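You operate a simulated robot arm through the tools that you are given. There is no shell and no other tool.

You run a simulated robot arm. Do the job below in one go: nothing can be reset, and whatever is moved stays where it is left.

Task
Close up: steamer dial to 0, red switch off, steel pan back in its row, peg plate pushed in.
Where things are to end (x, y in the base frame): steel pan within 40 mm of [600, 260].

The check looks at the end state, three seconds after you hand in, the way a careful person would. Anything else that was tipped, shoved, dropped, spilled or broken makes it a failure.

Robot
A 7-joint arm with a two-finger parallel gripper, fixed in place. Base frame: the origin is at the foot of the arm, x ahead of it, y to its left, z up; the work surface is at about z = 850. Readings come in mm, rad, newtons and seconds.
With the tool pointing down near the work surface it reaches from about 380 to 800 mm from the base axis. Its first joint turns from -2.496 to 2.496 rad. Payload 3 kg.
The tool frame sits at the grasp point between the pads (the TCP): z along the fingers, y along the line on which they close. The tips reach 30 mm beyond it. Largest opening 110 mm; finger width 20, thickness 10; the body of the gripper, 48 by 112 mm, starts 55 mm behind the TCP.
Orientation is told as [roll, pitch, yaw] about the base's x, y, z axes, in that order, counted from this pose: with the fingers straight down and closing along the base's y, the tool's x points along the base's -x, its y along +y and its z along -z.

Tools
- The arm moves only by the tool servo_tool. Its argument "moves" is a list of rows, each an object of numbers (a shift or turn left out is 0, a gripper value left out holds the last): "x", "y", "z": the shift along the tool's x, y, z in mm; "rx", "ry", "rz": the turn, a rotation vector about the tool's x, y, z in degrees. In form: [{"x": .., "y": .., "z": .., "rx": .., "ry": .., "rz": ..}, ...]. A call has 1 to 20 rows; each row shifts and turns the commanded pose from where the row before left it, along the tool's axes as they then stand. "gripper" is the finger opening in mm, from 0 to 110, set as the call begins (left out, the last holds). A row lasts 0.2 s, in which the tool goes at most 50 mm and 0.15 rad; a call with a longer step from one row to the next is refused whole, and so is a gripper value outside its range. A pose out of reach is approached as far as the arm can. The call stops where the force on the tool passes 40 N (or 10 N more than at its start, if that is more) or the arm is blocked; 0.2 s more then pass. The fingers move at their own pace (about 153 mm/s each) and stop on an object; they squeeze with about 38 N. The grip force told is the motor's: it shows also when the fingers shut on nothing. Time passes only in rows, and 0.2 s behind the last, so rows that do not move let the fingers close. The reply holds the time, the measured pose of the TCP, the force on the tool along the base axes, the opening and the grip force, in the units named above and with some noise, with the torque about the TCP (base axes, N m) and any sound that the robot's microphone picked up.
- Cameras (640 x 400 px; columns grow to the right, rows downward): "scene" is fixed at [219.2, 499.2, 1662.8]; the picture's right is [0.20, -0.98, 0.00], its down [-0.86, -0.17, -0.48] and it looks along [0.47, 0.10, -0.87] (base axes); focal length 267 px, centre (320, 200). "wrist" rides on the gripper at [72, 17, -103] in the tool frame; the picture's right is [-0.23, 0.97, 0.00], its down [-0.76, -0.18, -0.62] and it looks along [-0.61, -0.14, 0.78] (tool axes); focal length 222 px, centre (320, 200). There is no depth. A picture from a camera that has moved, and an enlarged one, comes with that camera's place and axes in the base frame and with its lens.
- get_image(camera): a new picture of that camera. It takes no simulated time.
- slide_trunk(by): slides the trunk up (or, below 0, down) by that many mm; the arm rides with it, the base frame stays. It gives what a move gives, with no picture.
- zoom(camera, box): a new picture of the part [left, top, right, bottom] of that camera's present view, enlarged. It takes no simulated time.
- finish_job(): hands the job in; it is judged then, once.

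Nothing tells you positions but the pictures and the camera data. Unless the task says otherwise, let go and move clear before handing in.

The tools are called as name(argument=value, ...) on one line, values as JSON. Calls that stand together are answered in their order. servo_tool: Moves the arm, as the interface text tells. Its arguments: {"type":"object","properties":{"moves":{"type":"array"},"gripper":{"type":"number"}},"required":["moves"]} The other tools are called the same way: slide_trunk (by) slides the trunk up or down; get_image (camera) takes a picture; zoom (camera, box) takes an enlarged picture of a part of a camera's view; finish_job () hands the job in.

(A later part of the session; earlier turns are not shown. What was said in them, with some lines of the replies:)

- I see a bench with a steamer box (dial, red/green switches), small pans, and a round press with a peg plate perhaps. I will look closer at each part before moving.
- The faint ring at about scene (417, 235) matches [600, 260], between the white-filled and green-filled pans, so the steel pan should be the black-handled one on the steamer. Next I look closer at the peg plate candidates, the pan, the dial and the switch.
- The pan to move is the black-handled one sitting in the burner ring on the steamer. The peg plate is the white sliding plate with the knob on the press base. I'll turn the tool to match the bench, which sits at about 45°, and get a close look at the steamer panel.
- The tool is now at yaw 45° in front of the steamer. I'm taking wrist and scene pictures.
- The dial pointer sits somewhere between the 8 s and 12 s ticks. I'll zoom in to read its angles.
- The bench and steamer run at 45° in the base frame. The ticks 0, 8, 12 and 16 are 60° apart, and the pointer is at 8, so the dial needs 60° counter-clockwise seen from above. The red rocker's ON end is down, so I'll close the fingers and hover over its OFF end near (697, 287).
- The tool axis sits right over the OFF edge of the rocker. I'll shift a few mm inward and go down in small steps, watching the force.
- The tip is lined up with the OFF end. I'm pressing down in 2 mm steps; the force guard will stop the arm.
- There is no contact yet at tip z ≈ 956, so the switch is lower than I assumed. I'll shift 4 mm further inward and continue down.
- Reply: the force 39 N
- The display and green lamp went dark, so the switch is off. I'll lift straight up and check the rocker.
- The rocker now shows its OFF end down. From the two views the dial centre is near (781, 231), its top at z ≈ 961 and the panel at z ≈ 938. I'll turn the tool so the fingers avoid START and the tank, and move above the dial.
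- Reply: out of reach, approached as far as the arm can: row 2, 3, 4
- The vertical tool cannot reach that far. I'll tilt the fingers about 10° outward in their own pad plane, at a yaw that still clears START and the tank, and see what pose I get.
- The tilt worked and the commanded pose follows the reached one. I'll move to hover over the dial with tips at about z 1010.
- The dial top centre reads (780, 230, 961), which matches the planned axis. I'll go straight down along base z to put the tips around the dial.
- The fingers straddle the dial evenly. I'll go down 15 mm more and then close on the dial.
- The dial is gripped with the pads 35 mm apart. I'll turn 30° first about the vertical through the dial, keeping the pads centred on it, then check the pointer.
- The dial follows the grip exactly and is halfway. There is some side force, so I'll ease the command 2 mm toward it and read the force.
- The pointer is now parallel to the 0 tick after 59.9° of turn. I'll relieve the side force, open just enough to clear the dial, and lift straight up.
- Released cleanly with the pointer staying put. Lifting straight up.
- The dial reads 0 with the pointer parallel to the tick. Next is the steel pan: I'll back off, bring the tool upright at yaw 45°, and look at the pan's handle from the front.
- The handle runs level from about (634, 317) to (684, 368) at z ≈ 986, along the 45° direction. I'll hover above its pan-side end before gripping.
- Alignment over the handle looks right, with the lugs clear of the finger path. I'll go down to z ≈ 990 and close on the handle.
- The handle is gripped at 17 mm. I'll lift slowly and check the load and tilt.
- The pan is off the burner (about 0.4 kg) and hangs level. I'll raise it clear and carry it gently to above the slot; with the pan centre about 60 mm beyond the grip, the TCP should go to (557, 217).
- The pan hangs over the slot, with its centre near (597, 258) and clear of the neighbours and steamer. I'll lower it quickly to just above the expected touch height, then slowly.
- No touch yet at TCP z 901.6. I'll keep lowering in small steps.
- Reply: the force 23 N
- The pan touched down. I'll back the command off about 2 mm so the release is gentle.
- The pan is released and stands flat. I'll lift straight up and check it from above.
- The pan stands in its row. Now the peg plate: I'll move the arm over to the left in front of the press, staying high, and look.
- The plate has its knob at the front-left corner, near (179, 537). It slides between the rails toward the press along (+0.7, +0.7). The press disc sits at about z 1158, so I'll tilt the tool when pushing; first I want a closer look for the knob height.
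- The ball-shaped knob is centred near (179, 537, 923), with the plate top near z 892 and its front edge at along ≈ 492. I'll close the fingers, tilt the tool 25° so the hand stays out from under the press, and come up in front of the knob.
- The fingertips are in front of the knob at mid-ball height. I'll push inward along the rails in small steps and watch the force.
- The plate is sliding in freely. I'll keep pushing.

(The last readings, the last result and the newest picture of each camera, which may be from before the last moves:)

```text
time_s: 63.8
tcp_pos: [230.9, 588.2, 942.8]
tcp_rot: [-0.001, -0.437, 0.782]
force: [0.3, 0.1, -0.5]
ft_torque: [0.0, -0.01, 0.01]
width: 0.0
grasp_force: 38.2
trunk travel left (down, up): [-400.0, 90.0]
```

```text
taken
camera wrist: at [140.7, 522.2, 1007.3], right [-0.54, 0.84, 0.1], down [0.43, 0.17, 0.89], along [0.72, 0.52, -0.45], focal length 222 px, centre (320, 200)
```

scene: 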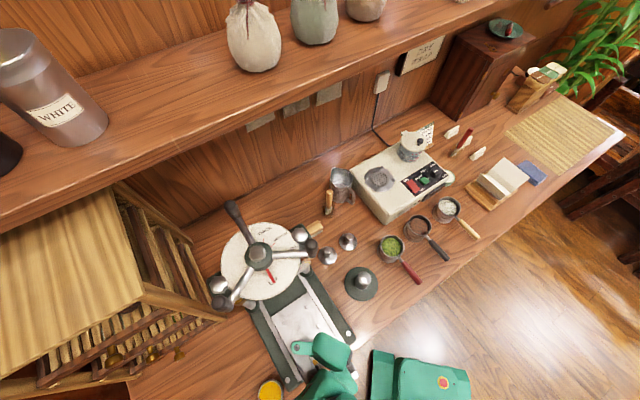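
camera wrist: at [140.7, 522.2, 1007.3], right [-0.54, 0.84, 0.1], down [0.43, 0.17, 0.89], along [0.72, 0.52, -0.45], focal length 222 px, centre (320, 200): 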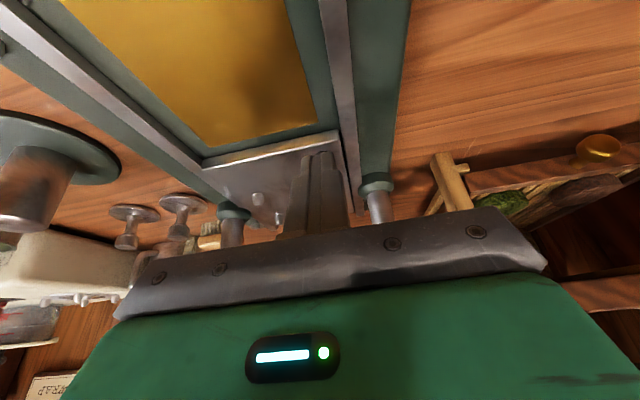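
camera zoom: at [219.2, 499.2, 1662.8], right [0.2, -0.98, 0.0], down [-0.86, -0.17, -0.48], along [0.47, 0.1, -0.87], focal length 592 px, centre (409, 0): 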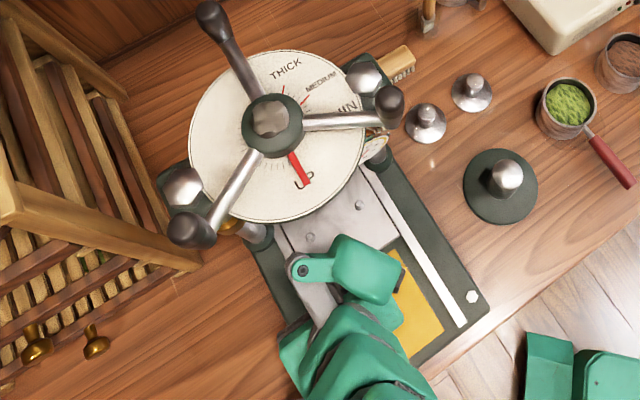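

zoom(camera="wrist", box=[180, 80, 420, 240])

zoom(camera="scene", box=[245, 280, 341, 340])

```text
2.50 times, centred on (300, 160) of wrist
camera zoom: at [140.7, 522.2, 1007.3], right [-0.54, 0.84, 0.1], down [0.43, 0.17, 0.89], along [0.72, 0.52, -0.45], focal length 555 px, centre (370, 300)
```

zoom: 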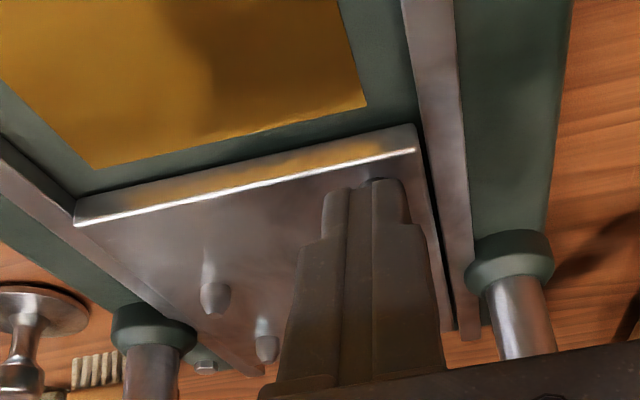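

```text
6.67 times, centred on (293, 310) of scene
camera zoom: at [219.2, 499.2, 1662.8], right [0.2, -0.98, 0.0], down [-0.86, -0.17, -0.48], along [0.47, 0.1, -0.87], focal length 1777 px, centre (500, -533)
```

zoom: 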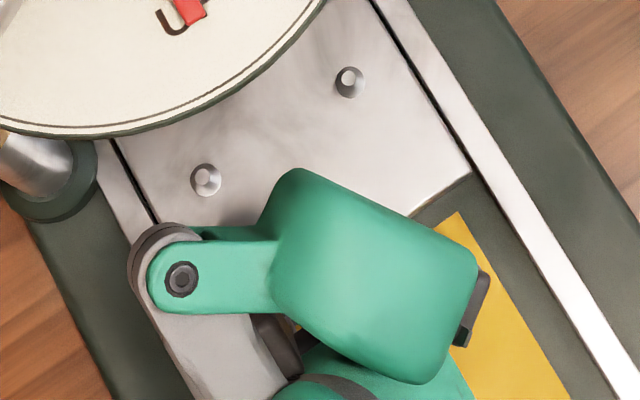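

The yellow marker is fully uncovered, but no stop has been felt yet. I'll continue in smaller steps until the plate seats.

servo_tool(moves=[{"x": -2.7, "z": 1.28}, {"x": -2.7, "z": 1.28}, {"x": -2.7, "z": 1.28}, {"x": -2.7, "z": 1.28}, {"x": -2.7, "z": 1.28}, {}])

zoom(camera="wrist", box=[180, 80, 420, 240])

```text
time_s: 65.2
tcp_pos: [239.4, 597.8, 942.1]
tcp_rot: [-0.002, -0.436, 0.783]
force: [-13.2, -15.9, 1.9]
ft_torque: [-0.41, 0.22, 0.01]
width: 0.0
grasp_force: 37.9
trunk travel left (down, up): [-400.0, 90.0]
```

```text
2.50 times, centred on (300, 160) of wrist
camera zoom: at [148.9, 531.7, 1007.0], right [-0.54, 0.84, 0.09], down [0.43, 0.18, 0.89], along [0.72, 0.52, -0.45], focal length 555 px, centre (370, 300)
```

zoom: 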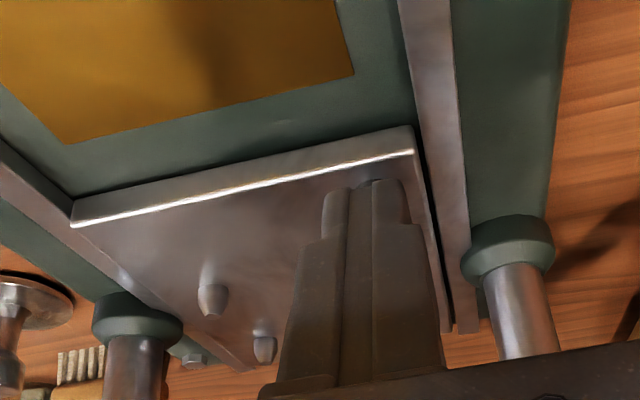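

A firm stop appears: 20 N after about 120 mm of travel. I'll nudge 2 mm more to confirm it is the end stop.

servo_tool(moves=[{"x": -1.4, "z": 0.6}, {}])

```text
time_s: 65.8
tcp_pos: [238.3, 597.6, 943.1]
tcp_rot: [-0.007, -0.433, 0.785]
force: [-13.8, -14.4, 7.4]
ft_torque: [-0.37, 0.04, 0.01]
width: 0.0
grasp_force: 37.7
trunk travel left (down, up): [-400.0, 90.0]
stopped in row 2: the force on the tool passed its limit at 41 N (the readings are from after the stop); the commanded pose is now the measured one
```

The stop is confirmed. I'll back straight off from the knob and then rise.

servo_tool(moves=[{"x": 2.7, "z": -1.28}, {"x": 9, "z": -4.3}, {"x": 18, "z": -8.5}, {"x": 22, "z": -10.4}, {"x": 22, "z": -10.4}, {"x": 10, "z": -25}, {"x": 0, "z": -30}, {"z": -30}, {}])

get_image(camera="wrist")

zoom(camera="scene", box=[200, 200, 360, 380])

```text
time_s: 67.8
tcp_pos: [150.3, 508.3, 1015.6]
tcp_rot: [-0.002, -0.433, 0.784]
force: [-0.5, 0.7, 0.3]
ft_torque: [-0.02, -0.03, 0.01]
width: 0.0
grasp_force: 37.9
trunk travel left (down, up): [-400.0, 90.0]
```

```text
taken
camera wrist: at [59.8, 443.2, 1079.6], right [-0.54, 0.84, 0.09], down [0.43, 0.18, 0.89], along [0.72, 0.52, -0.46], focal length 222 px, centre (320, 200)
```

wrist: 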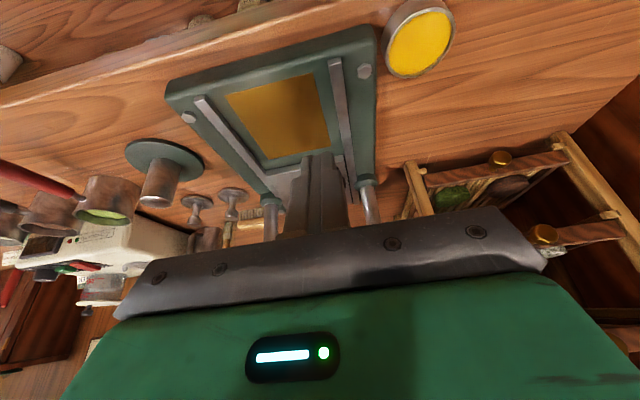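

```text
2.22 times, centred on (280, 290) of scene
camera zoom: at [219.2, 499.2, 1662.8], right [0.2, -0.98, 0.0], down [-0.86, -0.17, -0.48], along [0.47, 0.1, -0.87], focal length 592 px, centre (409, 0)
```

zoom: 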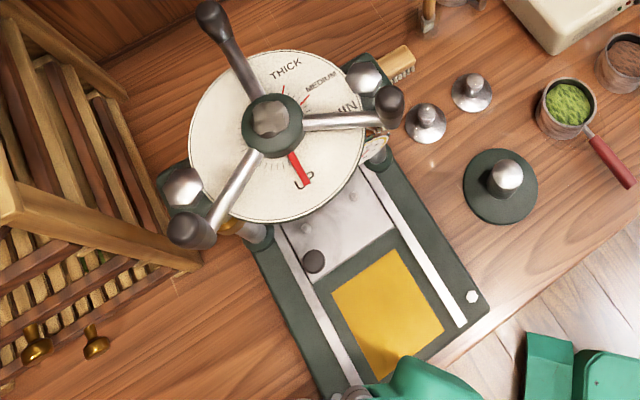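

The plate is fully in, with the yellow marker exposed and the knob back by the press. I'll raise the arm, straighten the tool and move clear, then check everything.

servo_tool(moves=[{"x": -8, "z": -18}, {"x": -8, "z": -18}, {"x": -8, "z": -18}, {"x": -8, "z": -18}, {"x": -8, "z": -18}, {"x": -8, "z": -18}, {"ry": 8.3}, {"ry": 8.3}, {"ry": 8.2}, {"y": -25}, {"y": -25}, {"y": -25}, {"y": -25}, {"y": -25}, {"y": -25}, {}], gripper=40)

get_image(camera="scene")

get_image(camera="wrist")

zoom(camera="scene", box=[350, 130, 510, 270])

zoom(camera="scene", box=[395, 155, 459, 195])

```text
time_s: 71.2
tcp_pos: [254.3, 402.0, 1133.1]
tcp_rot: [-0.001, 0.001, 0.782]
force: [0.1, -0.2, 0.6]
ft_torque: [0.05, 0.01, 0.01]
width: 40.0
grasp_force: 0.1
trunk travel left (down, up): [-400.0, 90.0]
```

```text
taken
```

scene: 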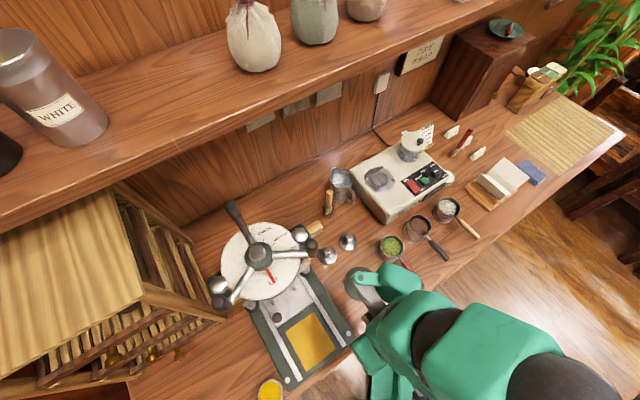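

```text
taken
camera wrist: at [191.1, 363.0, 1237.7], right [-0.53, 0.85, 0.0], down [0.66, 0.41, 0.62], along [0.53, 0.33, -0.78], focal length 222 px, centre (320, 200)
```

wrist: 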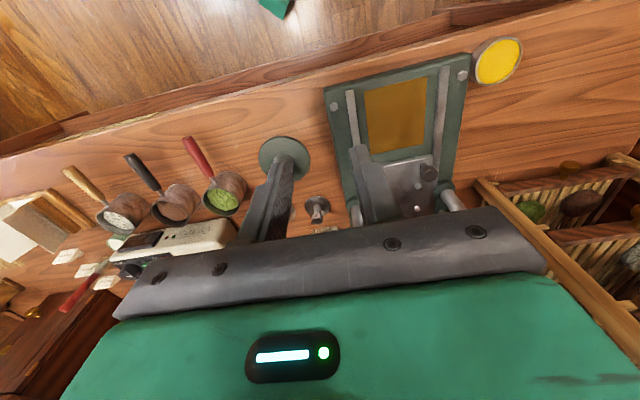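

```text
2.86 times, centred on (430, 200) of scene
camera zoom: at [219.2, 499.2, 1662.8], right [0.2, -0.98, 0.0], down [-0.86, -0.17, -0.48], along [0.47, 0.1, -0.87], focal length 762 px, centre (6, 200)
```

zoom: 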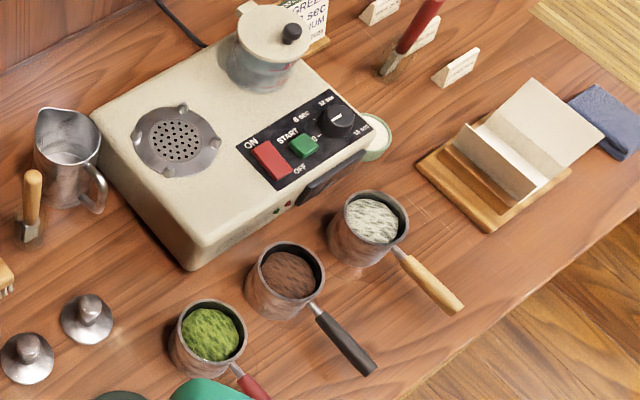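

```text
10.00 times, centred on (427, 175) of scene
camera zoom: at [219.2, 499.2, 1662.8], right [0.2, -0.98, 0.0], down [-0.86, -0.17, -0.48], along [0.47, 0.1, -0.87], focal length 2666 px, centre (-750, 450)
```

zoom: 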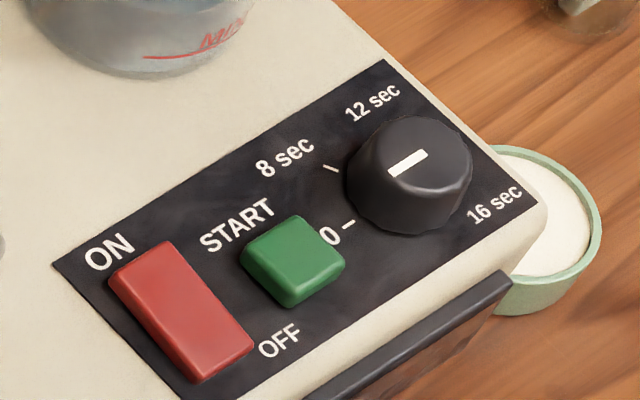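

Everything checks out:
- **Dial:** it reads 0.
- **Red switch:** its OFF end is down and the display is dark.
- **Steel pan:** it stands upright in the row at about (603, 263).
- **Peg plate:** it is against its inner stop.

Nothing else has moved and the arm is clear, so I'm handing in.

finish_job()

```text
The job is handed in.
```

I handed the job in with all four items done. The last pictures show each one in place, and the result of the check has not come back.

- **Steamer dial:** I turned it from 8 sec to 0; the pointer lies within about 2° of the 0 tick.
- **Red switch:** It is off. The OFF end is down, and the READY display and green lamp are dark.
- **Steel pan:** It stands upright at about (603, 263), roughly 4 mm from the target, between the other two pans. It still holds its brown powder, and I saw none spilled.
- **Peg plate:** I pushed it in about 120 mm until it met a firm stop, and it stayed there when I backed off.

In the final pictures nothing else looks tipped, shoved or spilled. The gripper is empty and the arm is clear of everything.
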